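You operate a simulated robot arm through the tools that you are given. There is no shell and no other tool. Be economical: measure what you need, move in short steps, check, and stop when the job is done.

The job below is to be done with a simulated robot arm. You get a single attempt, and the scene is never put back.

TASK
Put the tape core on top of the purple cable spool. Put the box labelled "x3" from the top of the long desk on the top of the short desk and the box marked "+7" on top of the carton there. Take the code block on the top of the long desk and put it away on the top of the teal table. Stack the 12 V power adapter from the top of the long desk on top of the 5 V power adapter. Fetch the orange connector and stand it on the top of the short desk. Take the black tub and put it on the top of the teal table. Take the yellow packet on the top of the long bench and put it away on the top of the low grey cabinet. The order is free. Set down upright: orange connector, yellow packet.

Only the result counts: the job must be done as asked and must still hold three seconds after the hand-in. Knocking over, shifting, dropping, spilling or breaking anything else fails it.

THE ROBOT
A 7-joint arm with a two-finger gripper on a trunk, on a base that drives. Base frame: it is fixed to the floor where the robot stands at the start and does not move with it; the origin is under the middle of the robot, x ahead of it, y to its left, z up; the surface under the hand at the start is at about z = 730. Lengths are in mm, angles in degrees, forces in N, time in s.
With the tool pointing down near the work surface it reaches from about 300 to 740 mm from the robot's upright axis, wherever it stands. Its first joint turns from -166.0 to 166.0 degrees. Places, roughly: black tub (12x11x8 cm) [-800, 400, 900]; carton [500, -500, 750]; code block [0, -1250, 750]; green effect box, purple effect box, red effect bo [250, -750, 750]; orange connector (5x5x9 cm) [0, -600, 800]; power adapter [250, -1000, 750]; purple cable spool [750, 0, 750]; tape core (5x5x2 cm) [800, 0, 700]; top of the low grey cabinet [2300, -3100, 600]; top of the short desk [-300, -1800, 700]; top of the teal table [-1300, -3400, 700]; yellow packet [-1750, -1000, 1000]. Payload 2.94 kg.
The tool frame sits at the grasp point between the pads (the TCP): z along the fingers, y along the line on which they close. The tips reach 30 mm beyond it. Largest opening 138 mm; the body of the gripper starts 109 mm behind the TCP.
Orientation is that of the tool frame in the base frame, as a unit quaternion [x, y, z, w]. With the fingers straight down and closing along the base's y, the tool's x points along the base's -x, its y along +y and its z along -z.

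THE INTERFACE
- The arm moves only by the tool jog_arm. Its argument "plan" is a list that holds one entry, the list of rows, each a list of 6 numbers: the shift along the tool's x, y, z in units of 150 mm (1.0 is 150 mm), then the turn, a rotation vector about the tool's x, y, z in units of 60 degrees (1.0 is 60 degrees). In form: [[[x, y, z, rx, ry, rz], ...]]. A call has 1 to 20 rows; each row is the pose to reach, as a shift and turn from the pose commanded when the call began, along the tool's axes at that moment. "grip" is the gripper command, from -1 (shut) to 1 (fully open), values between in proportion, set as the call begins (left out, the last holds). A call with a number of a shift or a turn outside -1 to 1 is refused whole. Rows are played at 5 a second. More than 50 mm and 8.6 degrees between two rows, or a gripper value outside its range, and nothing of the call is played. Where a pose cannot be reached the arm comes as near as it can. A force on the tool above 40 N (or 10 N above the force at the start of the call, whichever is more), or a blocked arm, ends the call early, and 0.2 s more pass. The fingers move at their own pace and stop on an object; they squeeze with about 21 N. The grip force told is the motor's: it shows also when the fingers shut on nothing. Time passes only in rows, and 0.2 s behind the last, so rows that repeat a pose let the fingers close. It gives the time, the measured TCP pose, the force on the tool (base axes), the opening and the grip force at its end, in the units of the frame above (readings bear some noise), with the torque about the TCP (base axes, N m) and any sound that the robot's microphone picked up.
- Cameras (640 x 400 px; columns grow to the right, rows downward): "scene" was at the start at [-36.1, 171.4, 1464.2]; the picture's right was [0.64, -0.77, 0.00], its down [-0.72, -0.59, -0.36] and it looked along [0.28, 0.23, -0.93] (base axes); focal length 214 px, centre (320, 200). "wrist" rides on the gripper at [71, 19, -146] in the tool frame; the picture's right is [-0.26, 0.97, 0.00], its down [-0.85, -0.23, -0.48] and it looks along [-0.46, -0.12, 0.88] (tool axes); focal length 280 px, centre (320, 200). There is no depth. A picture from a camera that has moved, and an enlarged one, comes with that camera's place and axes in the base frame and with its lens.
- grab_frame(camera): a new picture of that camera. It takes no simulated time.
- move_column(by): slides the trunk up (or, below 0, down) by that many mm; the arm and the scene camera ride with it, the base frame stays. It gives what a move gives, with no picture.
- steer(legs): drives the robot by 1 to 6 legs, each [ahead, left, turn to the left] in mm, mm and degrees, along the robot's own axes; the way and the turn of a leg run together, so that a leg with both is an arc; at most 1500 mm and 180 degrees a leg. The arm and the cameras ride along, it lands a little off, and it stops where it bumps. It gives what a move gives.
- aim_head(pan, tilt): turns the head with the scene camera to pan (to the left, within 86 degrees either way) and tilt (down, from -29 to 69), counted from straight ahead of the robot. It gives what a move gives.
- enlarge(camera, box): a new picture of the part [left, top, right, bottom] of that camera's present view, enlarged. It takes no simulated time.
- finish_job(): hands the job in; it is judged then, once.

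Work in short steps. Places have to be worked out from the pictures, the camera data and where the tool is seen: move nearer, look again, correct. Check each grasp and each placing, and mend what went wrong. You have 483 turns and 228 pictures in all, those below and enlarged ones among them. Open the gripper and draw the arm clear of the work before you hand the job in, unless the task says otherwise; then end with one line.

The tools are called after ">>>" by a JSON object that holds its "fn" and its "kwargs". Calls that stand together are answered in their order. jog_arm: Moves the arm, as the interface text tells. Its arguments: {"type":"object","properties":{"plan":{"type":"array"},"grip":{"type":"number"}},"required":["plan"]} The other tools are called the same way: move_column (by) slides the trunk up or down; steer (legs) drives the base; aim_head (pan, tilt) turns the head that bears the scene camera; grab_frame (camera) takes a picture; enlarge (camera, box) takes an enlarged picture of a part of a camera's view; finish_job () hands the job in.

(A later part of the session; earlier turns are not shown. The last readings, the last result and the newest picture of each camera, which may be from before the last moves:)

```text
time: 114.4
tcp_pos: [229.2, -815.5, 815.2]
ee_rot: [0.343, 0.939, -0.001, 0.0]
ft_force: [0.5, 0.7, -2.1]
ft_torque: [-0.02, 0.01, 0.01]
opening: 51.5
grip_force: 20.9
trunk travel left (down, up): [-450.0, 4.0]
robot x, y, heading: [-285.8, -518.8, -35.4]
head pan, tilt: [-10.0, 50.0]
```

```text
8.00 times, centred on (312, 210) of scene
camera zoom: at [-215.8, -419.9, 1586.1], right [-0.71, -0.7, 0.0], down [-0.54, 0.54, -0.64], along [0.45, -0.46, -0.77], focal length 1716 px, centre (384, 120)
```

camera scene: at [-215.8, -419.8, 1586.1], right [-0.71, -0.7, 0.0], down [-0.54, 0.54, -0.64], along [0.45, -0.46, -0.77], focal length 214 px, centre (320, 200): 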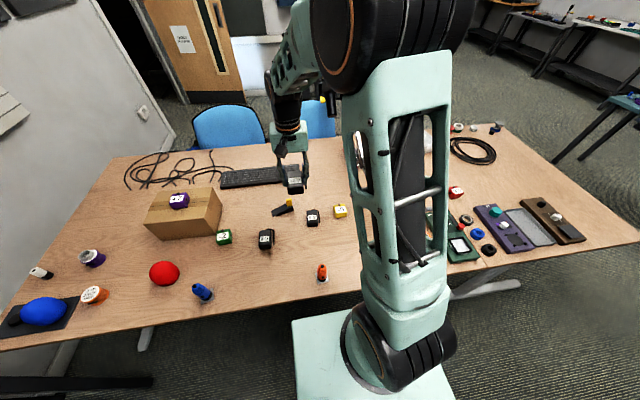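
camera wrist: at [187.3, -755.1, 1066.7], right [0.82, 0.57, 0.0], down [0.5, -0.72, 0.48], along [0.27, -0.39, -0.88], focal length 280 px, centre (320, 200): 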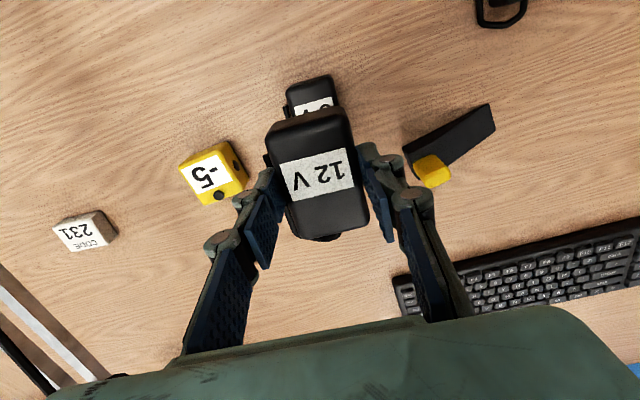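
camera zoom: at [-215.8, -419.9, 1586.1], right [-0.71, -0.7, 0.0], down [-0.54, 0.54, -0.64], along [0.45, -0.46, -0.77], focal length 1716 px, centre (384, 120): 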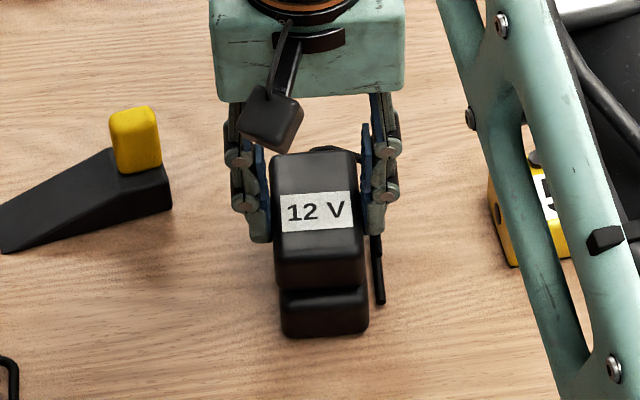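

Nearly touching, 4 mm off to the left; I correct by 3 mm and lower in 1.5 mm rows.

>>> {"fn": "jog_arm", "kwargs": {"plan": [[[0, -0.02, 0, 0, 0, 0], [0, -0.02, 0.01, 0, 0, 0], [0, -0.02, 0.02, 0, 0, 0], [0, -0.02, 0.02, 0, 0, 0]]]}}

```text
time: 115.4
tcp_pos: [227.4, -818.1, 812.5]
ee_rot: [0.344, 0.939, 0.001, 0.0]
ft_force: [-1.4, -1.5, 9.9]
ft_torque: [0.13, 0.25, 0.06]
opening: 51.6
grip_force: 20.4
trunk travel left (down, up): [-450.0, 4.0]
robot x, y, heading: [-288.1, -522.1, -35.3]
head pan, tilt: [-10.0, 50.0]
```

Contact. I open gently and lift.

>>> {"fn": "jog_arm", "kwargs": {"plan": [[[0, 0, 0, 0, 0, 0], [0, 0, 0, 0, 0, 0], [0, 0, 0, 0, 0, 0], [0, 0, -0.2, 0, 0, 0], [0, 0, -0.5, 0, 0, 0], [0, 0, -0.8, 0, 0, 0], [0, 0, -1, 0, 0, 0]]], "grip": 0.3}}

>>> {"fn": "enlarge", "kwargs": {"camera": "scene", "box": [272, 185, 352, 235]}}

>>> {"fn": "grab_frame", "kwargs": {"camera": "wrist"}}

```text
time: 117.0
tcp_pos: [227.5, -817.3, 962.2]
ee_rot: [0.344, 0.939, 0.0, 0.0]
ft_force: [0.2, -0.2, -0.7]
ft_torque: [-0.02, 0.05, -0.01]
opening: 89.9
grip_force: 0.0
trunk travel left (down, up): [-450.0, 4.0]
robot x, y, heading: [-281.1, -517.7, -35.3]
head pan, tilt: [-10.0, 50.0]
```

```text
8.00 times, centred on (312, 210) of scene
camera zoom: at [-216.3, -419.6, 1586.1], right [-0.71, -0.7, 0.0], down [-0.54, 0.54, -0.64], along [0.45, -0.46, -0.77], focal length 1716 px, centre (384, 120)
```

zoom: 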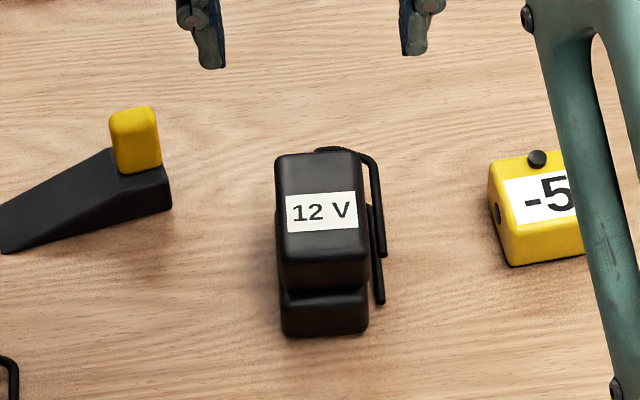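

```text
163 pictures are left
camera wrist: at [186.0, -757.0, 1107.3], right [0.82, 0.57, 0.0], down [0.5, -0.72, 0.48], along [0.27, -0.39, -0.88], focal length 280 px, centre (320, 200)
```

wrist: 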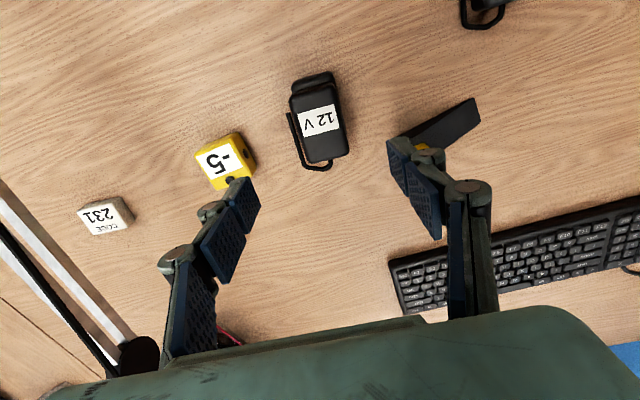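

12 V sits on 5 V. Now the orange connector near (0,−648): I back the base 60 mm and bring the hand over it.

>>> {"fn": "steer", "kwargs": {"legs": [[-60, 0, 0]]}}

>>> {"fn": "jog_arm", "kwargs": {"plan": [[[0.25, 0, -0.1, 0, 0, 0], [0.5, 0, -0.2, 0, 0, 0], [0.74, -0.04, -0.3, 0, 0, 0]]]}}

>>> {"fn": "jog_arm", "kwargs": {"plan": [[[0.25, 0, 0, 0, 0, 0], [0.5, 0, 0, 0, 0, 0], [0.74, -0.04, 0, 0, 0, 0]]]}}

>>> {"fn": "grab_frame", "kwargs": {"camera": "wrist"}}

```text
time: 118.0
tcp_pos: [179.9, -783.2, 959.8]
ee_rot: [0.344, 0.939, 0.0, -0.001]
ft_force: [-0.3, 0.7, -0.8]
ft_torque: [-0.03, -0.06, 0.0]
opening: 89.8
grip_force: 0.0
trunk travel left (down, up): [-450.0, 4.0]
robot x, y, heading: [-333.4, -487.5, -35.0]
head pan, tilt: [-10.0, 50.0]
```

```text
time: 118.8
tcp_pos: [87.5, -714.8, 1007.9]
ee_rot: [0.344, 0.939, 0.001, 0.0]
ft_force: [-1.1, 0.0, -0.1]
ft_torque: [-0.04, -0.04, 0.02]
opening: 89.3
grip_force: 0.0
trunk travel left (down, up): [-450.0, 4.0]
robot x, y, heading: [-330.1, -485.7, -35.2]
head pan, tilt: [-10.0, 50.0]
```

```text
time: 119.6
tcp_pos: [2.2, -648.3, 1005.7]
ee_rot: [0.343, 0.939, 0.0, 0.001]
ft_force: [-0.6, 0.3, 0.5]
ft_torque: [0.0, -0.04, 0.0]
opening: 89.6
grip_force: 0.1
trunk travel left (down, up): [-450.0, 4.0]
robot x, y, heading: [-335.8, -485.9, -35.1]
head pan, tilt: [-10.0, 50.0]
```

```text
162 pictures are left
camera wrist: at [-40.7, -587.8, 1151.6], right [0.82, 0.57, 0.0], down [0.5, -0.72, 0.48], along [0.27, -0.39, -0.88], focal length 280 px, centre (320, 200)
```

wrist: 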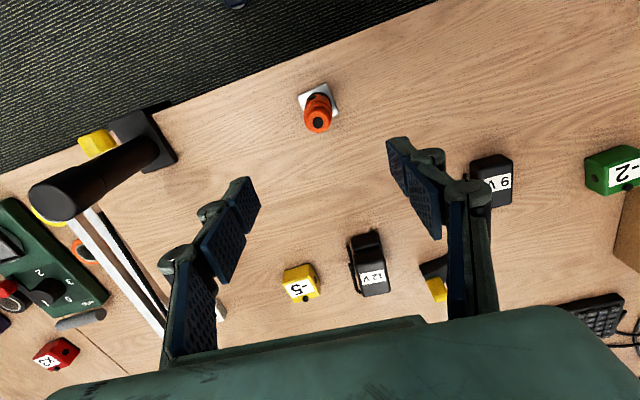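

>>> {"fn": "enlarge", "kwargs": {"camera": "wrist", "box": [280, 70, 360, 120]}}

>>> {"fn": "enlarge", "kwargs": {"camera": "scene", "box": [290, 220, 386, 280]}}

```text
8.00 times, centred on (320, 95) of wrist
camera zoom: at [-40.7, -587.8, 1151.6], right [0.82, 0.57, 0.0], down [0.5, -0.72, 0.48], along [0.27, -0.39, -0.88], focal length 2243 px, centre (320, 1040)
```

zoom: 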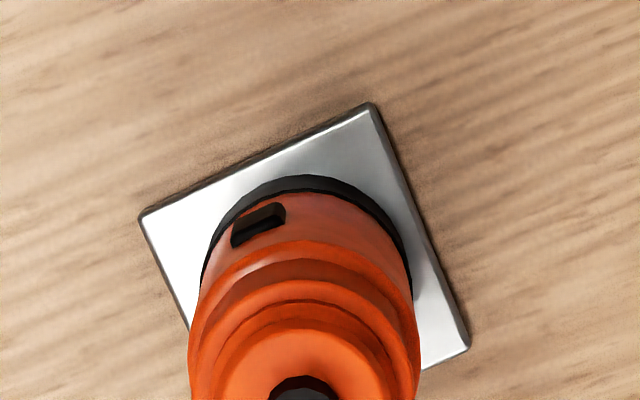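

```text
6.67 times, centred on (338, 250) of scene
camera zoom: at [-265.2, -385.0, 1586.1], right [-0.71, -0.7, 0.0], down [-0.54, 0.54, -0.64], along [0.45, -0.46, -0.77], focal length 1430 px, centre (200, -133)
```

zoom: 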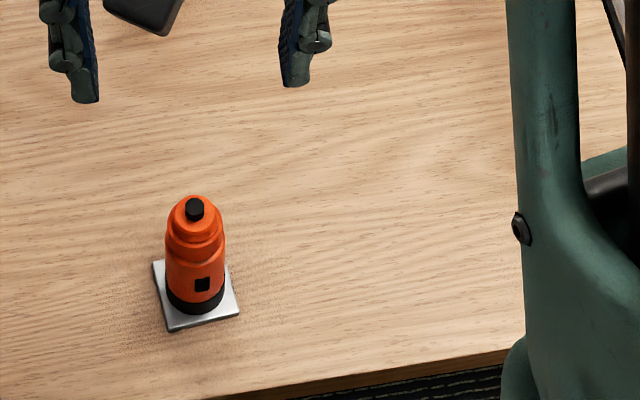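

Round body ~35 mm; centre (−2.5,−648). I descend to TCP z≈772 and grip.

>>> {"fn": "jog_arm", "kwargs": {"plan": [[[0.024, -0.02, 0.3, 0, 0, 0], [0.024, -0.02, 0.6, 0, 0, 0], [0.024, -0.02, 0.8, 0, 0, 0]]]}}

>>> {"fn": "grab_frame", "kwargs": {"camera": "wrist"}}

```text
time: 120.4
tcp_pos: [-1.5, -648.5, 886.9]
ee_rot: [0.342, 0.94, 0.0, 0.0]
ft_force: [-0.9, -0.6, 0.0]
ft_torque: [0.0, -0.03, 0.02]
opening: 89.6
grip_force: 0.0
trunk travel left (down, up): [-450.0, 4.0]
robot x, y, heading: [-333.8, -491.0, -35.3]
head pan, tilt: [-10.0, 50.0]
```

```text
159 pictures are left
camera wrist: at [-43.6, -588.0, 1031.4], right [0.82, 0.57, 0.0], down [0.5, -0.72, 0.48], along [0.27, -0.39, -0.88], focal length 280 px, centre (320, 200)
```

wrist: 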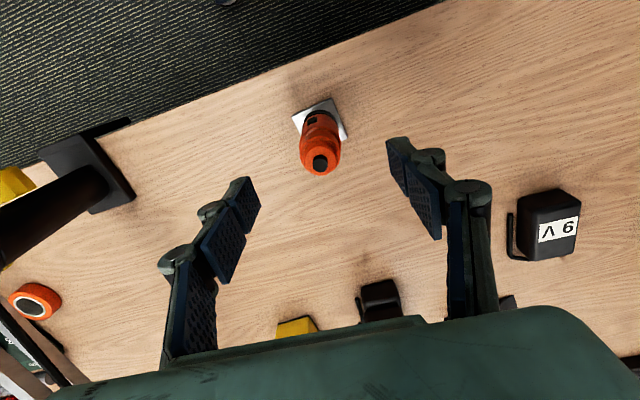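

>>> {"fn": "jog_arm", "kwargs": {"plan": [[[0, 0, 0.25, 0, 0, 0], [0, 0, 0.5, 0, 0, 0], [0, 0, 0.7, 0, 0, 0], [0, 0, 0.767, 0, 0, 0], [0, 0, 0.767, 0, 0, 0]]]}}

>>> {"fn": "jog_arm", "kwargs": {"plan": [[[0, 0, 0, 0, 0, 0], [0, 0, 0, 0, 0, 0], [0, 0, 0, 0, 0, 0], [0, 0, 0, 0, 0, 0]]], "grip": -1}}

>>> {"fn": "enlarge", "kwargs": {"camera": "scene", "box": [290, 205, 402, 275]}}

```text
time: 121.6
tcp_pos: [-3.3, -650.2, 772.1]
ee_rot: [0.343, 0.939, 0.0, 0.001]
ft_force: [-0.1, -0.5, -0.4]
ft_torque: [-0.02, 0.01, -0.01]
opening: 89.7
grip_force: 0.1
trunk travel left (down, up): [-450.0, 4.0]
robot x, y, heading: [-327.7, -489.9, -35.2]
head pan, tilt: [-10.0, 50.0]
```

```text
time: 122.6
tcp_pos: [-3.9, -648.7, 772.4]
ee_rot: [0.344, 0.939, 0.0, -0.001]
ft_force: [-0.5, -0.8, 0.3]
ft_torque: [-0.01, -0.03, 0.01]
opening: 34.8
grip_force: 20.8
trunk travel left (down, up): [-450.0, 4.0]
robot x, y, heading: [-332.8, -486.5, -35.4]
head pan, tilt: [-10.0, 50.0]
```

```text
5.71 times, centred on (346, 240) of scene
camera zoom: at [-264.6, -385.3, 1586.1], right [-0.71, -0.7, 0.0], down [-0.54, 0.54, -0.64], along [0.45, -0.46, -0.77], focal length 1226 px, centre (171, -29)
```

zoom: 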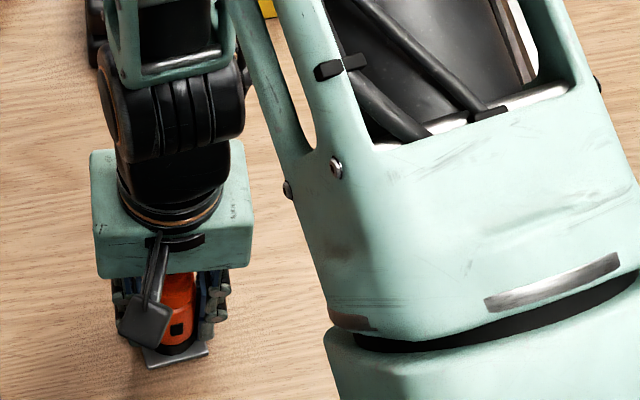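

Gripped at 34.8 mm. I lift high and drive right to the short desk.

>>> {"fn": "jog_arm", "kwargs": {"plan": [[[0, 0, -0.2, 0, 0, 0], [0, 0, -0.5, 0, 0, 0], [0, 0, -0.8, 0, 0, 0], [0, 0, -1, 0, 0, 0]]]}}

>>> {"fn": "jog_arm", "kwargs": {"plan": [[[0, 0, -0.3, 0, 0, 0], [0, 0, -0.6, 0, 0, 0], [0, 0, -0.9, 0, 0, 0], [0, 0, -1, 0, 0, 0]]]}}

>>> {"fn": "jog_arm", "kwargs": {"plan": [[[-0.2, 0, -0.1, 0, 0, 0], [-0.5, 0, -0.2, 0, 0, 0], [-0.8, 0, -0.2, 0, 0, 0]]]}}

>>> {"fn": "grab_frame", "kwargs": {"camera": "wrist"}}

```text
time: 123.6
tcp_pos: [-4.6, -648.6, 920.8]
ee_rot: [0.343, 0.939, 0.0, 0.0]
ft_force: [-0.3, 0.4, -2.0]
ft_torque: [0.01, 0.0, 0.01]
opening: 34.6
grip_force: 20.9
trunk travel left (down, up): [-450.0, 4.0]
robot x, y, heading: [-331.8, -491.8, -35.4]
head pan, tilt: [-10.0, 50.0]
```

```text
time: 124.6
tcp_pos: [-3.6, -649.3, 1073.1]
ee_rot: [0.344, 0.939, 0.001, -0.001]
ft_force: [-0.1, -0.4, -2.3]
ft_torque: [0.0, 0.0, 0.0]
opening: 34.9
grip_force: 21.4
trunk travel left (down, up): [-450.0, 4.0]
robot x, y, heading: [-330.5, -490.0, -35.4]
head pan, tilt: [-10.0, 50.0]
```

```text
time: 125.4
tcp_pos: [88.5, -731.0, 1101.1]
ee_rot: [0.344, 0.939, 0.0, -0.001]
ft_force: [0.1, 0.1, -1.4]
ft_torque: [0.05, 0.04, -0.02]
opening: 34.9
grip_force: 20.8
trunk travel left (down, up): [-450.0, 4.0]
robot x, y, heading: [-330.9, -485.4, -35.4]
head pan, tilt: [-10.0, 50.0]
```

```text
157 pictures are left
camera wrist: at [47.4, -670.2, 1246.4], right [0.82, 0.57, 0.0], down [0.5, -0.72, 0.47], along [0.27, -0.39, -0.88], focal length 280 px, centre (320, 200)
```

wrist: 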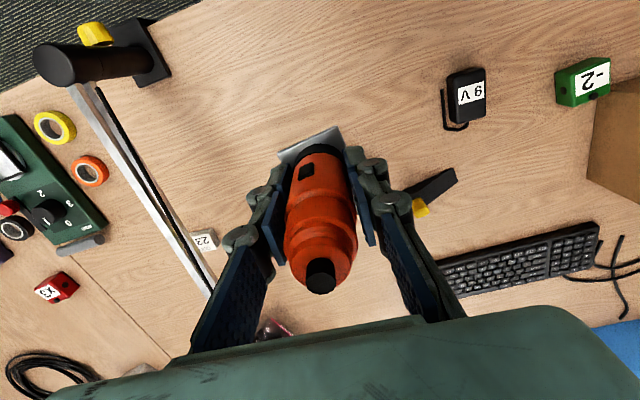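

Connector held upright, its bottom at z≈1059, above the lamp. Driving right 650 mm.

>>> {"fn": "steer", "kwargs": {"legs": [[0, -650, 0]]}}

>>> {"fn": "grab_frame", "kwargs": {"camera": "wrist"}}

```text
time: 131.6
tcp_pos: [-287.8, -1262.1, 1102.0]
ee_rot: [0.343, 0.939, 0.0, 0.0]
ft_force: [0.2, -0.4, -1.9]
ft_torque: [0.02, 0.03, -0.01]
opening: 34.6
grip_force: 20.2
trunk travel left (down, up): [-450.0, 4.0]
robot x, y, heading: [-710.7, -1021.8, -35.5]
head pan, tilt: [-10.0, 50.0]
```

```text
156 pictures are left
camera wrist: at [-329.5, -1201.3, 1246.9], right [0.82, 0.57, 0.0], down [0.5, -0.72, 0.48], along [0.27, -0.39, -0.88], focal length 280 px, centre (320, 200)
```

wrist: 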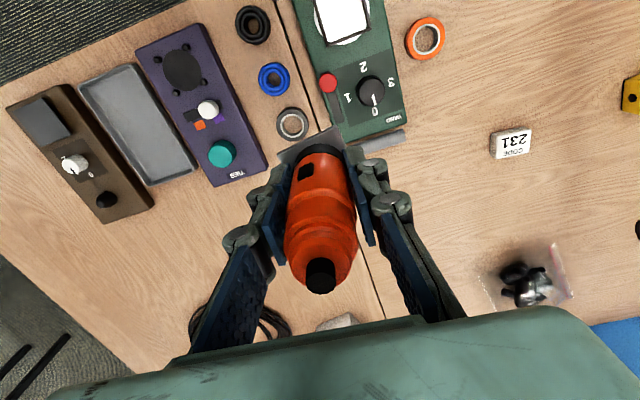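

Now over to the free spot right of x3 (about (−271,−1542)).

>>> {"fn": "jog_arm", "kwargs": {"plan": [[[-0.21, -0.22, 0, 0, 0, 0], [-0.42, -0.44, 0, 0, 0, 0], [-0.645, -0.677, 0, 0, 0, 0]]]}}

>>> {"fn": "jog_arm", "kwargs": {"plan": [[[-0.21, -0.22, 0, 0, 0, 0], [-0.42, -0.44, 0, 0, 0, 0], [-0.645, -0.677, 0, 0, 0, 0]]]}}

>>> {"fn": "jog_arm", "kwargs": {"plan": [[[0, 0, 0.3, 0, 0, 0], [0, 0, 0.6, 0, 0, 0], [0, 0, 0.9, 0, 0, 0], [0, 0, 1, 0, 0, 0]]]}}

>>> {"fn": "grab_frame", "kwargs": {"camera": "wrist"}}

>>> {"fn": "aim_head", "kwargs": {"pan": 0, "tilt": 50}}

>>> {"fn": "grab_frame", "kwargs": {"camera": "scene"}}

```text
time: 132.4
tcp_pos: [-276.3, -1404.5, 1101.8]
ee_rot: [0.343, 0.939, 0.0, 0.0]
ft_force: [0.3, -0.7, -1.3]
ft_torque: [0.03, 0.0, -0.01]
opening: 35.0
grip_force: 21.5
trunk travel left (down, up): [-450.0, 4.0]
robot x, y, heading: [-710.5, -1022.2, -35.1]
head pan, tilt: [-10.0, 50.0]
```

```text
time: 133.2
tcp_pos: [-270.3, -1543.0, 1102.3]
ee_rot: [0.343, 0.939, 0.002, -0.002]
ft_force: [0.4, -0.7, -1.3]
ft_torque: [0.07, 0.04, 0.01]
opening: 34.9
grip_force: 20.9
trunk travel left (down, up): [-450.0, 4.0]
robot x, y, heading: [-707.6, -1023.9, -34.9]
head pan, tilt: [-10.0, 50.0]
```

```text
time: 134.2
tcp_pos: [-270.7, -1540.8, 951.0]
ee_rot: [0.343, 0.939, 0.0, -0.001]
ft_force: [0.5, 0.4, -2.5]
ft_torque: [0.02, -0.01, 0.01]
opening: 34.5
grip_force: 21.1
trunk travel left (down, up): [-450.0, 4.0]
robot x, y, heading: [-709.4, -1024.8, -35.4]
head pan, tilt: [-10.0, 50.0]
```

```text
155 pictures are left
camera wrist: at [-312.5, -1481.6, 1096.2], right [0.82, 0.57, 0.0], down [0.5, -0.72, 0.48], along [0.27, -0.39, -0.88], focal length 280 px, centre (320, 200)
```

wrist: 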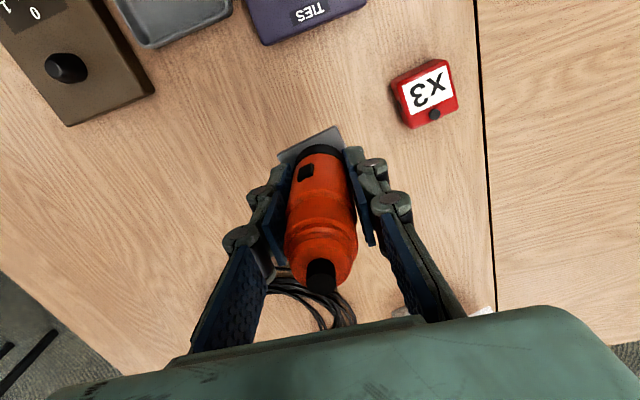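

```text
time: 134.9
tcp_pos: [-270.8, -1542.2, 951.2]
ee_rot: [0.343, 0.939, 0.001, 0.0]
ft_force: [0.0, 0.4, -1.5]
ft_torque: [-0.01, -0.01, 0.01]
opening: 34.5
grip_force: 20.7
trunk travel left (down, up): [-450.0, 4.0]
robot x, y, heading: [-709.2, -1019.0, -35.2]
head pan, tilt: [0.0, 50.0]
```

```text
154 pictures are left
camera scene: at [-632.0, -907.6, 1586.1], right [-0.58, -0.82, 0.0], down [-0.63, 0.44, -0.64], along [0.53, -0.37, -0.77], focal length 214 px, centre (320, 200)
```

scene: 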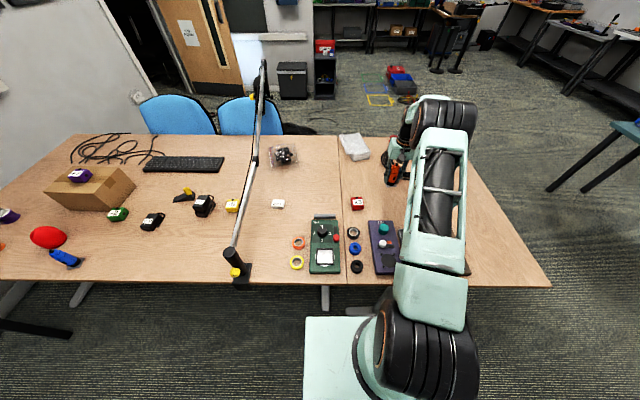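

Spot directly below is clear (x3 ~90 mm to the left). I lower to the desk.

>>> {"fn": "jog_arm", "kwargs": {"plan": [[[0, 0, 0.3, 0, 0, 0], [0, 0, 0.6, 0, 0, 0], [0, 0, 0.85, 0, 0, 0], [0, 0, 1, 0, 0, 0]]]}}

>>> {"fn": "jog_arm", "kwargs": {"plan": [[[0, 0, 0.1, 0, 0, 0], [0, 0, 0.15, 0, 0, 0], [0, 0, 0.165, 0, 0, 0], [0, 0, 0.165, 0, 0, 0]]]}}

>>> {"fn": "jog_arm", "kwargs": {"plan": [[[0, 0, 0.008, 0, 0, 0], [0, 0, 0.016, 0, 0, 0], [0, 0, 0.016, 0, 0, 0]]]}}

```text
time: 135.9
tcp_pos: [-270.1, -1541.9, 801.0]
ee_rot: [0.343, 0.939, -0.001, 0.002]
ft_force: [0.1, -0.2, -0.8]
ft_torque: [0.06, 0.03, -0.01]
opening: 34.5
grip_force: 21.2
trunk travel left (down, up): [-450.0, 4.0]
robot x, y, heading: [-706.5, -1023.9, -35.5]
head pan, tilt: [0.0, 50.0]
```

```text
time: 136.9
tcp_pos: [-269.7, -1541.8, 776.6]
ee_rot: [0.342, 0.94, 0.001, 0.0]
ft_force: [0.1, 0.6, -2.0]
ft_torque: [-0.02, -0.03, 0.02]
opening: 34.3
grip_force: 21.1
trunk travel left (down, up): [-450.0, 4.0]
robot x, y, heading: [-707.0, -1020.7, -35.1]
head pan, tilt: [0.0, 50.0]
```

```text
time: 137.7
tcp_pos: [-270.6, -1541.2, 775.1]
ee_rot: [0.343, 0.939, 0.0, 0.0]
ft_force: [0.0, 0.1, -1.9]
ft_torque: [0.0, 0.02, 0.02]
opening: 34.4
grip_force: 21.6
trunk travel left (down, up): [-450.0, 4.0]
robot x, y, heading: [-705.6, -1015.0, -35.2]
head pan, tilt: [0.0, 50.0]
```

>>> {"fn": "jog_arm", "kwargs": {"plan": [[[0, 0, 0.008, 0, 0, 0], [0, 0, 0.016, 0, 0, 0], [0, 0, 0.02, 0, 0, 0], [0, 0, 0.02, 0, 0, 0]]]}}

```text
time: 138.7
tcp_pos: [-270.9, -1541.1, 772.2]
ee_rot: [0.343, 0.939, 0.001, 0.0]
ft_force: [0.3, 0.2, -1.1]
ft_torque: [-0.02, -0.02, -0.01]
opening: 34.6
grip_force: 20.9
trunk travel left (down, up): [-450.0, 4.0]
robot x, y, heading: [-704.3, -1022.2, -35.3]
head pan, tilt: [0.0, 50.0]
```

>>> {"fn": "jog_arm", "kwargs": {"plan": [[[0, 0, 0.008, 0, 0, 0], [0, 0, 0.016, 0, 0, 0], [0, 0, 0.016, 0, 0, 0]]]}}

```text
time: 139.5
tcp_pos: [-269.8, -1542.2, 771.2]
ee_rot: [0.343, 0.939, -0.001, 0.003]
ft_force: [0.2, 1.4, 16.2]
ft_torque: [0.31, 0.26, -0.14]
opening: 34.4
grip_force: 20.5
trunk travel left (down, up): [-450.0, 4.0]
robot x, y, heading: [-706.0, -1017.0, -35.3]
head pan, tilt: [0.0, 50.0]
```

Touched down. I open to ~62 mm and lift straight.

>>> {"fn": "jog_arm", "kwargs": {"plan": [[[0, 0, -0.007, 0, 0, 0], [0, 0, -0.007, 0, 0, 0], [0, 0, -0.007, 0, 0, 0], [0, 0, -0.25, 0, 0, 0], [0, 0, -0.5, 0, 0, 0], [0, 0, -0.8, 0, 0, 0], [0, 0, -1, 0, 0, 0]]], "grip": -0.1}}

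>>> {"fn": "grab_frame", "kwargs": {"camera": "wrist"}}

```text
time: 141.1
tcp_pos: [-271.5, -1542.0, 921.0]
ee_rot: [0.342, 0.94, 0.0, 0.0]
ft_force: [0.7, 1.0, -0.8]
ft_torque: [-0.01, -0.02, 0.0]
opening: 62.1
grip_force: 0.1
trunk travel left (down, up): [-450.0, 4.0]
robot x, y, heading: [-709.9, -1016.2, -35.2]
head pan, tilt: [0.0, 50.0]
```

```text
153 pictures are left
camera wrist: at [-313.5, -1481.1, 1065.9], right [0.82, 0.57, 0.0], down [0.5, -0.72, 0.48], along [0.27, -0.39, -0.88], focal length 280 px, centre (320, 200)
```

wrist: 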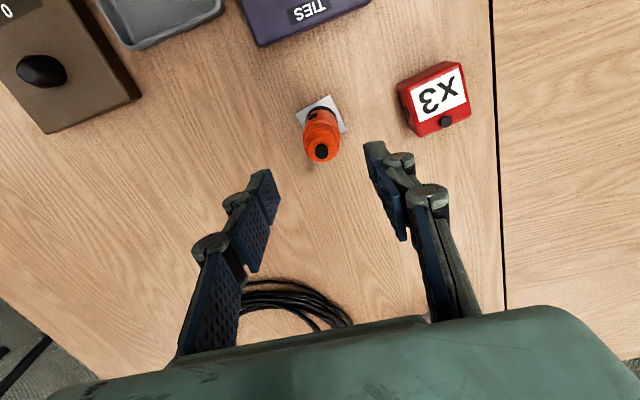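

Connector stands upright. Next the code block near (36,−1128): I raise and drive left 230 mm.

>>> {"fn": "jog_arm", "kwargs": {"plan": [[[0, 0, -0.3, 0, 0, 0], [0, 0, -0.6, 0, 0, 0], [0, 0.2, -0.8, 0, 0, 0], [0, 0.4, -0.8, 0, 0, 0], [0, 0.7, -0.8, 0, 0, 0]]], "grip": 0.2}}

>>> {"fn": "steer", "kwargs": {"legs": [[0, 230, 0]]}}

>>> {"fn": "grab_frame", "kwargs": {"camera": "wrist"}}

```text
time: 142.3
tcp_pos: [-199.4, -1460.4, 1038.1]
ee_rot: [0.343, 0.939, -0.001, 0.0]
ft_force: [-0.4, -0.7, -0.8]
ft_torque: [-0.01, 0.0, 0.0]
opening: 82.7
grip_force: 0.0
trunk travel left (down, up): [-450.0, 4.0]
robot x, y, heading: [-706.3, -1022.9, -35.3]
head pan, tilt: [0.0, 50.0]
```

```text
time: 144.9
tcp_pos: [-68.3, -1275.3, 1038.0]
ee_rot: [0.343, 0.939, 0.0, 0.0]
ft_force: [0.1, -0.4, -0.8]
ft_torque: [-0.01, 0.01, 0.0]
opening: 83.1
grip_force: 0.1
trunk travel left (down, up): [-450.0, 4.0]
robot x, y, heading: [-575.2, -834.2, -35.2]
head pan, tilt: [0.0, 50.0]
```

```text
152 pictures are left
camera wrist: at [-110.0, -1214.2, 1182.4], right [0.82, 0.57, 0.0], down [0.5, -0.72, 0.48], along [0.27, -0.39, -0.88], focal length 280 px, centre (320, 200)
```

wrist: 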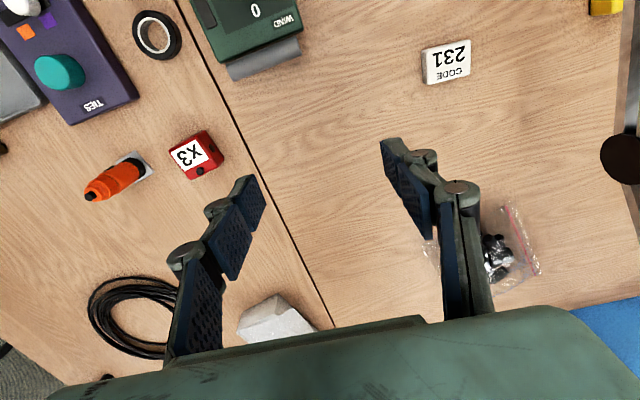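

The lamp rod is nearer than I thought here (elbow at (189,−1125,918)), so I turn the gripper −90° to keep a slim profile beside the rod, moving over the block.

>>> {"fn": "jog_arm", "kwargs": {"plan": [[[0, 0.15, 0, 0, 0, -0.125], [0, 0.3, 0, 0, 0, -0.25], [0, 0.45, 0, 0, 0, -0.375], [0, 0.6, 0, 0, 0, -0.5], [0, 0.75, 0, 0, 0, -0.625], [0, 0.9, 0, 0, 0, -0.75]]]}}

>>> {"fn": "jog_arm", "kwargs": {"plan": [[[0, 0, 0, 0, 0, -0.125], [0, 0, 0, 0, 0, -0.25], [0, 0, 0, 0, 0, -0.375], [0, 0, 0, 0, 0, -0.5], [0, 0, 0, 0, 0, -0.625], [0, 0, 0, 0, 0, -0.75]]]}}

>>> {"fn": "grab_frame", "kwargs": {"camera": "wrist"}}

>>> {"fn": "grab_frame", "kwargs": {"camera": "scene"}}

```text
time: 146.3
tcp_pos: [18.7, -1170.9, 1037.1]
ee_rot: [-0.044, 0.999, 0.0, 0.001]
ft_force: [-0.4, -0.2, -0.1]
ft_torque: [0.0, 0.03, -0.01]
opening: 82.8
grip_force: 0.1
trunk travel left (down, up): [-450.0, 4.0]
robot x, y, heading: [-572.3, -831.1, -35.2]
head pan, tilt: [0.0, 50.0]
```

```text
time: 147.7
tcp_pos: [19.6, -1171.8, 1038.2]
ee_rot: [-0.423, 0.906, 0.001, 0.0]
ft_force: [0.3, -0.4, -0.2]
ft_torque: [-0.01, 0.02, 0.0]
opening: 82.9
grip_force: 0.1
trunk travel left (down, up): [-450.0, 4.0]
robot x, y, heading: [-575.4, -834.0, -35.4]
head pan, tilt: [0.0, 50.0]
```

```text
151 pictures are left
camera wrist: at [-41.5, -1213.5, 1182.7], right [-0.57, 0.82, 0.0], down [0.72, 0.5, 0.48], along [0.39, 0.27, -0.88], focal length 280 px, centre (320, 200)
```

wrist: 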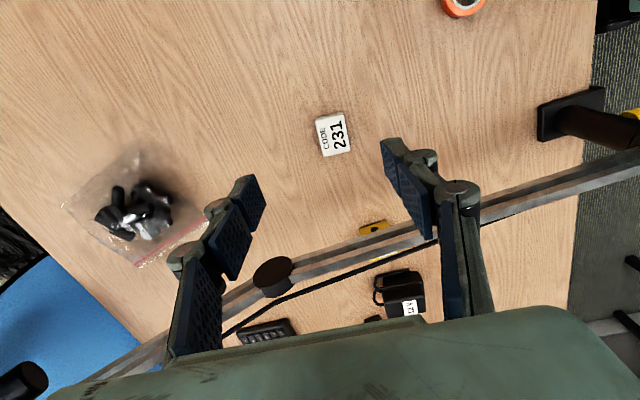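

```text
150 pictures are left
camera scene: at [-499.2, -719.3, 1586.1], right [-0.58, -0.82, 0.0], down [-0.63, 0.44, -0.64], along [0.52, -0.37, -0.77], focal length 214 px, centre (320, 200)
```

scene: 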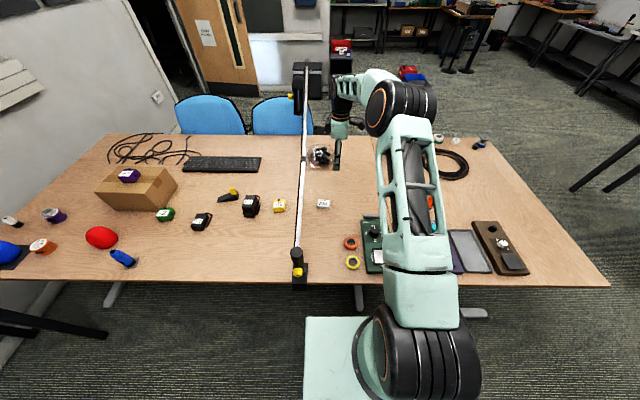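

Code block: centre (43,−1129), 64×42 mm. I move over it and down to z≈888 for a check.

>>> {"fn": "jog_arm", "kwargs": {"plan": [[[-0.16, 0.03, 0, 0, 0, 0], [-0.32, 0.065, 0, 0, 0, 0], [-0.32, 0.065, 0.3, 0, 0, 0], [-0.32, 0.065, 0.6, 0, 0, 0], [-0.32, 0.065, 0.9, 0, 0, 0], [-0.32, 0.065, 1, 0, 0, 0]]]}}

>>> {"fn": "grab_frame", "kwargs": {"camera": "wrist"}}

>>> {"fn": "enlarge", "kwargs": {"camera": "scene", "box": [264, 100, 392, 220]}}

```text
time: 149.1
tcp_pos: [41.9, -1130.4, 886.3]
ee_rot: [-0.421, 0.907, 0.0, 0.0]
ft_force: [0.3, -0.1, 0.3]
ft_torque: [0.0, 0.03, 0.04]
opening: 82.6
grip_force: 0.0
trunk travel left (down, up): [-450.0, 4.0]
robot x, y, heading: [-574.4, -831.6, -35.2]
head pan, tilt: [0.0, 50.0]
```

```text
149 pictures are left
camera wrist: at [-19.0, -1171.2, 1032.2], right [-0.57, 0.82, 0.0], down [0.72, 0.5, 0.48], along [0.39, 0.27, -0.88], focal length 280 px, centre (320, 200)
```

wrist: 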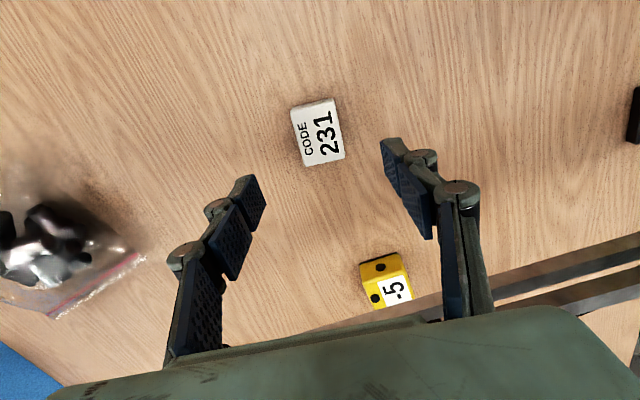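

```text
3.33 times, centred on (328, 160) of scene
camera zoom: at [-499.0, -719.4, 1586.1], right [-0.58, -0.82, 0.0], down [-0.63, 0.44, -0.64], along [0.52, -0.37, -0.77], focal length 715 px, centre (293, 333)
```

zoom: 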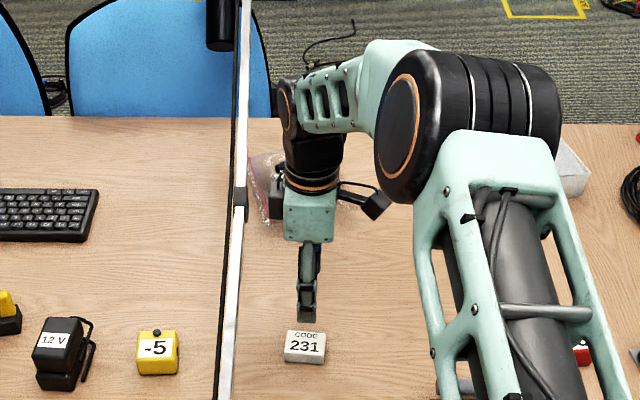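

Position confirmed; side clearance to the rod ~45 mm. I descend and grip.

>>> {"fn": "jog_arm", "kwargs": {"plan": [[[0, 0, 0.3, 0, 0, 0], [0, 0, 0.55, 0, 0, 0], [0, 0, 0.75, 0, 0, 0], [0, 0, 0.82, 0, 0, 0], [0, 0, 0.82, 0, 0, 0]]]}}

>>> {"fn": "jog_arm", "kwargs": {"plan": [[[0, 0, 0, 0, 0, 0], [0, 0, 0, 0, 0, 0], [0, 0, 0, 0, 0, 0], [0, 0, 0, 0, 0, 0]]], "grip": -1}}

>>> {"fn": "jog_arm", "kwargs": {"plan": [[[0, 0, -0.3, 0, 0, 0], [0, 0, -0.6, 0, 0, 0], [0, 0, -0.9, 0, 0, 0], [0, 0, -1, 0, 0, 0]]]}}

>>> {"fn": "grab_frame", "kwargs": {"camera": "wrist"}}

```text
time: 150.3
tcp_pos: [41.9, -1129.6, 763.6]
ee_rot: [-0.423, 0.906, -0.001, -0.001]
ft_force: [-0.1, -1.0, -0.5]
ft_torque: [-0.02, -0.03, -0.06]
opening: 82.7
grip_force: 0.0
trunk travel left (down, up): [-450.0, 4.0]
robot x, y, heading: [-578.3, -831.1, -35.3]
head pan, tilt: [0.0, 50.0]
```

```text
time: 151.3
tcp_pos: [42.2, -1129.7, 763.5]
ee_rot: [-0.421, 0.907, 0.0, 0.0]
ft_force: [0.0, 0.1, 1.0]
ft_torque: [0.0, 0.03, -0.02]
opening: 44.6
grip_force: 21.1
trunk travel left (down, up): [-450.0, 4.0]
robot x, y, heading: [-573.7, -831.4, -35.4]
head pan, tilt: [0.0, 50.0]
```

```text
time: 152.3
tcp_pos: [39.5, -1130.9, 913.9]
ee_rot: [-0.421, 0.907, 0.0, 0.0]
ft_force: [0.6, 0.2, -1.7]
ft_torque: [0.01, -0.05, 0.0]
opening: 44.2
grip_force: 20.5
trunk travel left (down, up): [-450.0, 4.0]
robot x, y, heading: [-578.4, -832.8, -35.3]
head pan, tilt: [0.0, 50.0]
```

```text
147 pictures are left
camera wrist: at [-19.9, -1172.5, 1059.4], right [-0.57, 0.82, 0.0], down [0.72, 0.5, 0.48], along [0.39, 0.27, -0.88], focal length 280 px, centre (320, 200)
```

wrist: 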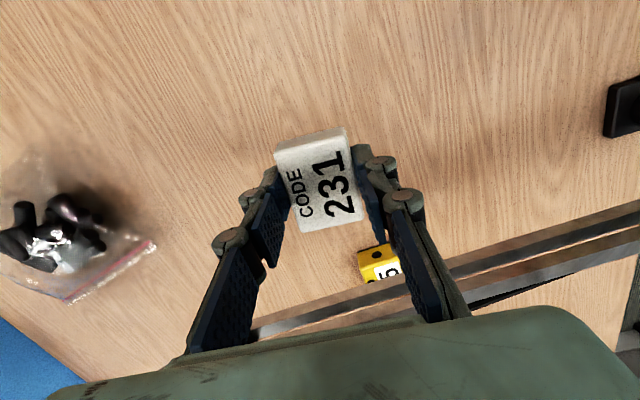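

Code block held. I lift further, shift away from the lamp and retract, restoring the gripper angle.

>>> {"fn": "jog_arm", "kwargs": {"plan": [[[0, 0, -0.3, 0, 0, 0], [0, 0, -0.6, 0, 0, 0], [0.1, 0, -0.85, 0, 0, 0], [0.2, 0.2, -1, 0, 0, 0], [0.4, 0.45, -1, 0, 0, 0]]]}}

>>> {"fn": "jog_arm", "kwargs": {"plan": [[[0, 0.2, 0, 0, 0, 0.125], [0, 0.4, 0, 0, 0, 0.25], [0, 0.6, 0, 0, 0, 0.375], [0, 0.8, 0, 0, 0, 0.5], [0, 1, 0, 0, 0, 0.625], [0, 1, 0, 0, 0, 0.75]]]}}

>>> {"fn": "jog_arm", "kwargs": {"plan": [[[0, 0, 0, 0, 0, 0.125], [0, 0, 0, 0, 0, 0.25], [0, 0, 0, 0, 0, 0.375], [0, 0, 0, 0, 0, 0.5], [0, 0, 0, 0, 0, 0.625], [0, 0, 0, 0, 0, 0.75]]]}}

>>> {"fn": "steer", "kwargs": {"legs": [[-220, 0, 0]]}}

```text
time: 153.5
tcp_pos: [-48.9, -1128.6, 1067.2]
ee_rot: [-0.421, 0.907, -0.001, 0.001]
ft_force: [-0.9, 0.0, -1.2]
ft_torque: [0.04, -0.03, 0.02]
opening: 44.0
grip_force: 20.9
trunk travel left (down, up): [-450.0, 4.0]
robot x, y, heading: [-574.3, -830.0, -35.1]
head pan, tilt: [0.0, 50.0]
```

```text
time: 154.9
tcp_pos: [-163.5, -1034.1, 1064.8]
ee_rot: [-0.04, 0.999, 0.0, 0.0]
ft_force: [-0.4, -1.0, -0.1]
ft_torque: [0.0, -0.02, -0.01]
opening: 44.3
grip_force: 21.3
trunk travel left (down, up): [-450.0, 4.0]
robot x, y, heading: [-577.9, -829.8, -35.4]
head pan, tilt: [0.0, 50.0]
```

```text
time: 156.3
tcp_pos: [-162.7, -1034.0, 1064.4]
ee_rot: [0.344, 0.939, 0.0, 0.0]
ft_force: [0.0, 0.1, -0.5]
ft_torque: [0.03, 0.02, 0.0]
opening: 43.7
grip_force: 21.5
trunk travel left (down, up): [-450.0, 4.0]
robot x, y, heading: [-573.8, -828.9, -35.4]
head pan, tilt: [0.0, 50.0]
```

```text
time: 158.0
tcp_pos: [-342.9, -906.1, 1065.0]
ee_rot: [0.343, 0.94, -0.001, 0.0]
ft_force: [-0.3, 0.6, -0.3]
ft_torque: [0.03, -0.03, -0.01]
opening: 43.8
grip_force: 21.2
trunk travel left (down, up): [-450.0, 4.0]
robot x, y, heading: [-757.2, -704.7, -35.1]
head pan, tilt: [0.0, 50.0]
```

Clear of the desk. I turn right 90° to face the teal table and look.

>>> {"fn": "steer", "kwargs": {"legs": [[0, 0, -90]]}}

>>> {"fn": "aim_head", "kwargs": {"pan": 0, "tilt": 20}}

>>> {"fn": "grab_frame", "kwargs": {"camera": "scene"}}

```text
time: 162.2
tcp_pos: [-950.2, -1119.8, 1064.3]
ee_rot: [0.904, 0.428, 0.0, -0.001]
ft_force: [-0.2, -0.1, 0.0]
ft_torque: [0.0, 0.02, -0.02]
opening: 44.2
grip_force: 21.0
trunk travel left (down, up): [-450.0, 4.0]
robot x, y, heading: [-756.7, -703.7, -124.5]
head pan, tilt: [0.0, 50.0]
```

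```text
time: 163.2
tcp_pos: [-950.4, -1121.4, 1065.0]
ee_rot: [0.904, 0.428, 0.0, -0.001]
ft_force: [0.2, 0.0, -0.7]
ft_torque: [-0.02, -0.02, 0.0]
opening: 43.9
grip_force: 21.1
trunk travel left (down, up): [-450.0, 4.0]
robot x, y, heading: [-749.9, -704.1, -124.3]
head pan, tilt: [0.0, 20.0]
```

```text
146 pictures are left
camera scene: at [-650.7, -791.0, 1631.6], right [-0.83, 0.56, 0.0], down [0.19, 0.28, -0.94], along [-0.53, -0.78, -0.34], focal length 214 px, centre (320, 200)
```

scene: 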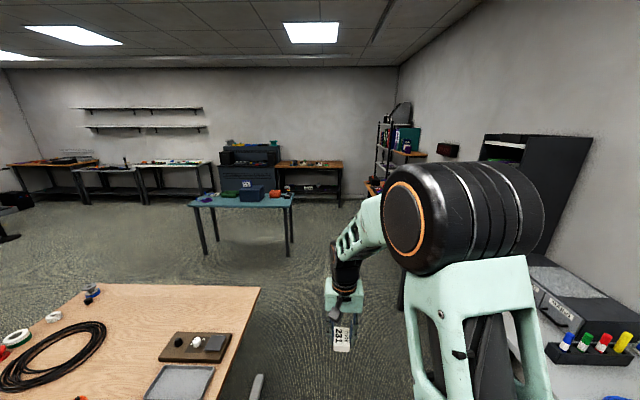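

The way is free. I drive ahead past the short desk, then diagonally toward the table.

>>> {"fn": "steer", "kwargs": {"legs": [[1480, 0, 0], [400, 750, 0]]}}

>>> {"fn": "aim_head", "kwargs": {"pan": 10, "tilt": 45}}

>>> {"fn": "grab_frame", "kwargs": {"camera": "scene"}}

```text
time: 177.2
tcp_pos: [-1458.2, -3094.3, 1064.1]
ee_rot: [0.913, 0.407, 0.0, 0.001]
ft_force: [0.3, -0.4, -0.4]
ft_torque: [0.01, 0.02, -0.03]
opening: 43.8
grip_force: 21.1
trunk travel left (down, up): [-450.0, 4.0]
robot x, y, heading: [-1250.2, -2685.5, -127.1]
head pan, tilt: [0.0, 20.0]
```

```text
time: 178.1
tcp_pos: [-1457.8, -3093.3, 1065.3]
ee_rot: [0.913, 0.408, 0.0, -0.001]
ft_force: [0.2, -0.7, -0.2]
ft_torque: [0.02, 0.03, -0.01]
opening: 44.0
grip_force: 21.6
trunk travel left (down, up): [-450.0, 4.0]
robot x, y, heading: [-1246.2, -2684.9, -127.0]
head pan, tilt: [10.0, 45.0]
```

```text
145 pictures are left
camera scene: at [-1124.2, -2776.6, 1593.1], right [-0.89, 0.45, 0.0], down [0.32, 0.63, -0.71], along [-0.32, -0.63, -0.71], focal length 214 px, centre (320, 200)
```

scene: 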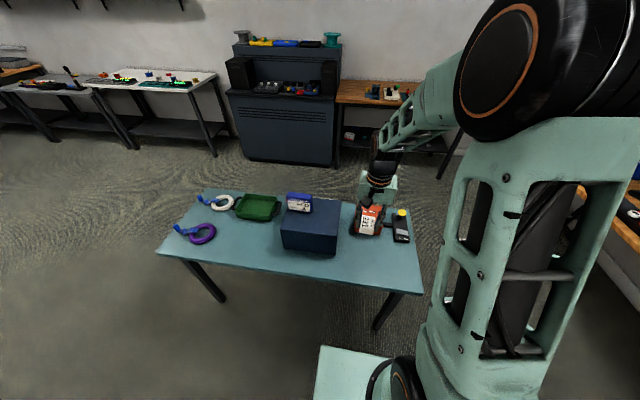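

The teal table's front right part is free. I move the block to about (−1535,−3095), and look with the wrist camera.

>>> {"fn": "jog_arm", "kwargs": {"plan": [[[-0.17, -0.19, 0, 0, 0, 0], [-0.35, -0.374, 0, 0, 0, 0], [-0.35, -0.374, 0.3, 0, 0, 0], [-0.35, -0.374, 0.6, 0, 0, 0]]]}}

>>> {"fn": "grab_frame", "kwargs": {"camera": "wrist"}}

>>> {"fn": "grab_frame", "kwargs": {"camera": "scene"}}

```text
time: 179.1
tcp_pos: [-1536.4, -3098.5, 974.4]
ee_rot: [0.913, 0.408, 0.0, 0.0]
ft_force: [-1.4, 0.7, -0.8]
ft_torque: [0.03, -0.03, 0.0]
opening: 44.2
grip_force: 20.9
trunk travel left (down, up): [-450.0, 4.0]
robot x, y, heading: [-1242.6, -2687.7, -127.1]
head pan, tilt: [10.0, 45.0]
```

```text
144 pictures are left
camera wrist: at [-1475.6, -3058.1, 1119.7], right [0.54, -0.84, 0.0], down [-0.74, -0.48, 0.48], along [-0.4, -0.26, -0.88], focal length 280 px, centre (320, 200)
```

wrist: 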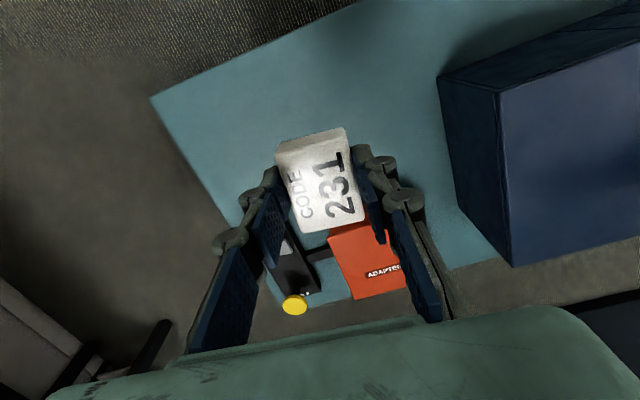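

```text
143 pictures are left
camera scene: at [-1124.7, -2777.2, 1593.1], right [-0.89, 0.45, 0.0], down [0.32, 0.63, -0.71], along [-0.32, -0.63, -0.71], focal length 214 px, centre (320, 200)
```

scene: 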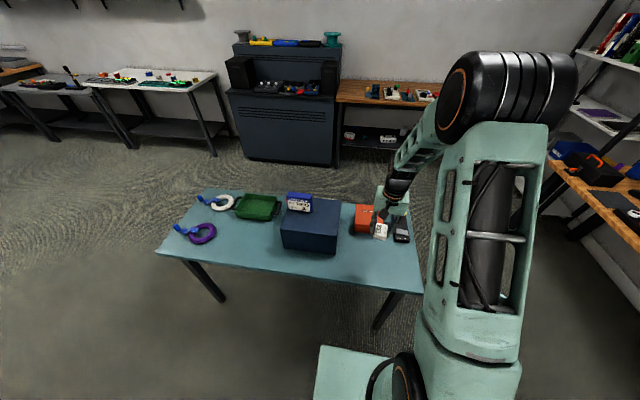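

The spot below is free. I lower in stages until contact.

>>> {"fn": "jog_arm", "kwargs": {"plan": [[[0, 0, 0.3, 0, 0, 0], [0, 0, 0.6, 0, 0, 0], [0, 0, 0.9, 0, 0, 0], [0, 0, 1, 0, 0, 0]]]}}

>>> {"fn": "grab_frame", "kwargs": {"camera": "wrist"}}

>>> {"fn": "enlarge", "kwargs": {"camera": "scene", "box": [330, 190, 430, 290]}}

```text
time: 180.1
tcp_pos: [-1535.4, -3094.5, 825.8]
ee_rot: [0.913, 0.407, 0.0, -0.001]
ft_force: [-0.2, -0.2, -0.4]
ft_torque: [0.0, 0.01, 0.0]
opening: 44.2
grip_force: 21.2
trunk travel left (down, up): [-450.0, 4.0]
robot x, y, heading: [-1240.3, -2688.0, -126.9]
head pan, tilt: [10.0, 45.0]
```

```text
142 pictures are left
camera wrist: at [-1473.7, -3055.3, 970.4], right [0.54, -0.84, 0.0], down [-0.74, -0.48, 0.48], along [-0.4, -0.26, -0.88], focal length 280 px, centre (320, 200)
```

wrist: 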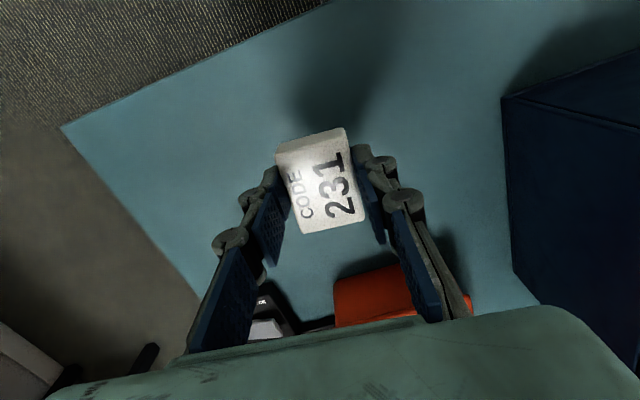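

```text
4.00 times, centred on (380, 240) of scene
camera zoom: at [-1124.3, -2776.7, 1593.0], right [-0.89, 0.45, 0.0], down [0.32, 0.63, -0.71], along [-0.32, -0.63, -0.71], focal length 858 px, centre (80, 40)
```

zoom: 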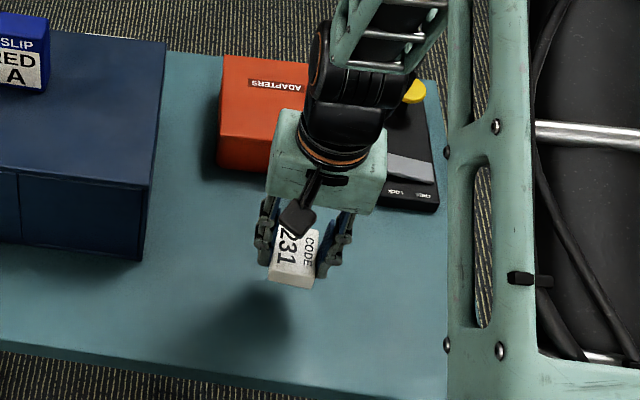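

Table top estimated at z≈722, so contact near TCP 756. I lower to 765 then slowly.

>>> {"fn": "jog_arm", "kwargs": {"plan": [[[0, 0, 0.2, 0, 0, 0], [0, 0, 0.35, 0, 0, 0], [0, 0, 0.4, 0, 0, 0], [0, 0, 0.41, 0, 0, 0]]]}}

>>> {"fn": "jog_arm", "kwargs": {"plan": [[[0, 0, 0.01, 0, 0, 0], [0, 0, 0.02, 0, 0, 0], [0, 0, 0.03, 0, 0, 0], [0, 0, 0.04, 0, 0, 0], [0, 0, 0.05, 0, 0, 0]]]}}

```text
time: 181.1
tcp_pos: [-1534.5, -3095.9, 763.3]
ee_rot: [0.913, 0.408, 0.0, 0.0]
ft_force: [-0.4, -0.3, -0.6]
ft_torque: [0.03, 0.0, 0.01]
opening: 44.2
grip_force: 20.9
trunk travel left (down, up): [-450.0, 4.0]
robot x, y, heading: [-1241.6, -2684.7, -127.0]
head pan, tilt: [10.0, 45.0]
```

```text
time: 182.3
tcp_pos: [-1534.4, -3094.8, 755.4]
ee_rot: [0.913, 0.407, 0.0, 0.0]
ft_force: [-0.4, -0.4, -0.6]
ft_torque: [0.0, 0.02, 0.01]
opening: 43.8
grip_force: 21.3
trunk travel left (down, up): [-450.0, 4.0]
robot x, y, heading: [-1246.0, -2689.7, -127.2]
head pan, tilt: [10.0, 45.0]
```

>>> {"fn": "jog_arm", "kwargs": {"plan": [[[0, 0, 0.01, 0, 0, 0], [0, 0, 0.02, 0, 0, 0], [0, 0, 0.03, 0, 0, 0], [0, 0, 0.04, 0, 0, 0], [0, 0, 0.05, 0, 0, 0]]]}}

>>> {"fn": "enlarge", "kwargs": {"camera": "scene", "box": [350, 215, 430, 265]}}

```text
time: 183.5
tcp_pos: [-1535.4, -3096.0, 750.7]
ee_rot: [0.913, 0.407, -0.002, 0.001]
ft_force: [-0.5, 2.3, 21.3]
ft_torque: [0.07, 0.05, 0.0]
opening: 44.3
grip_force: 20.9
trunk travel left (down, up): [-450.0, 4.0]
robot x, y, heading: [-1242.7, -2686.3, -127.0]
head pan, tilt: [10.0, 45.0]
```

```text
8.00 times, centred on (390, 240) of scene
camera zoom: at [-1122.8, -2774.4, 1593.1], right [-0.89, 0.45, 0.0], down [0.32, 0.63, -0.71], along [-0.32, -0.63, -0.71], focal length 1716 px, centre (-240, -120)
```

zoom: 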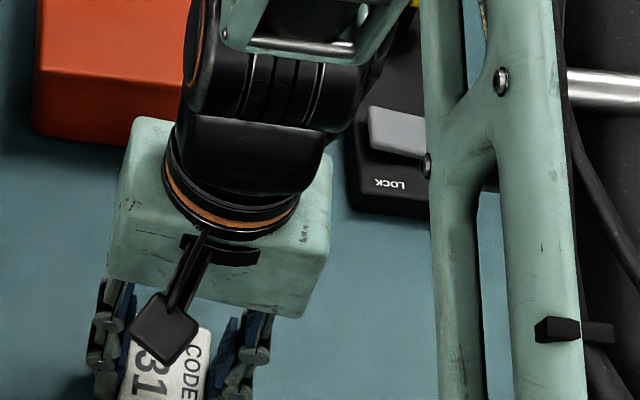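

Contact. I release and lift.

>>> {"fn": "jog_arm", "kwargs": {"plan": [[[0, 0, -0.007, 0, 0, 0], [0, 0, -0.01, 0, 0, 0], [0, 0, -0.01, 0, 0, 0], [0, 0, -0.3, 0, 0, 0], [0, 0, -0.6, 0, 0, 0], [0, 0, -0.9, 0, 0, 0], [0, 0, -1, 0, 0, 0]]], "grip": 0.1}}

>>> {"fn": "grab_frame", "kwargs": {"camera": "wrist"}}

>>> {"fn": "jog_arm", "kwargs": {"plan": [[[0.2, 0, -0.25, 0, 0, 0], [0.4, 0, -0.5, 0, 0, 0], [0.55, 0, -0.75, 0, 0, 0], [0.6, 0, -1, 0, 0, 0]]]}}

```text
time: 185.1
tcp_pos: [-1535.9, -3097.7, 898.4]
ee_rot: [0.913, 0.408, 0.0, 0.001]
ft_force: [-0.2, -0.5, -0.1]
ft_torque: [0.0, -0.01, 0.02]
opening: 76.2
grip_force: 0.1
trunk travel left (down, up): [-450.0, 4.0]
robot x, y, heading: [-1243.5, -2692.4, -127.0]
head pan, tilt: [10.0, 45.0]
```

```text
139 pictures are left
camera wrist: at [-1474.5, -3057.7, 1042.8], right [0.54, -0.84, 0.0], down [-0.74, -0.48, 0.48], along [-0.4, -0.26, -0.88], focal length 280 px, centre (320, 200)
```

wrist: 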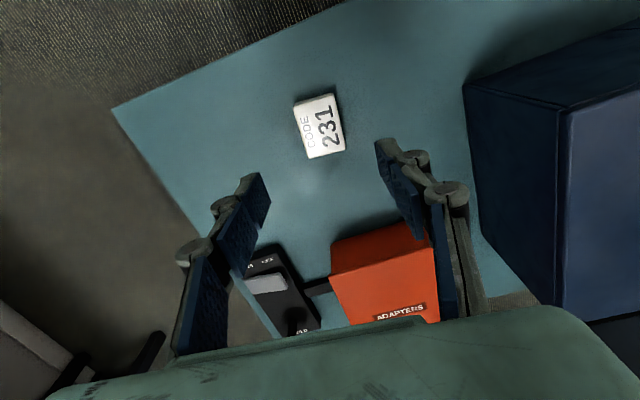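

```text
time: 186.1
tcp_pos: [-1475.6, -3028.7, 1048.2]
ee_rot: [0.913, 0.408, 0.001, 0.0]
ft_force: [-1.2, 1.3, -0.3]
ft_torque: [0.0, 0.01, 0.01]
opening: 76.0
grip_force: 0.0
trunk travel left (down, up): [-450.0, 4.0]
robot x, y, heading: [-1245.5, -2685.3, -127.1]
head pan, tilt: [10.0, 45.0]
```

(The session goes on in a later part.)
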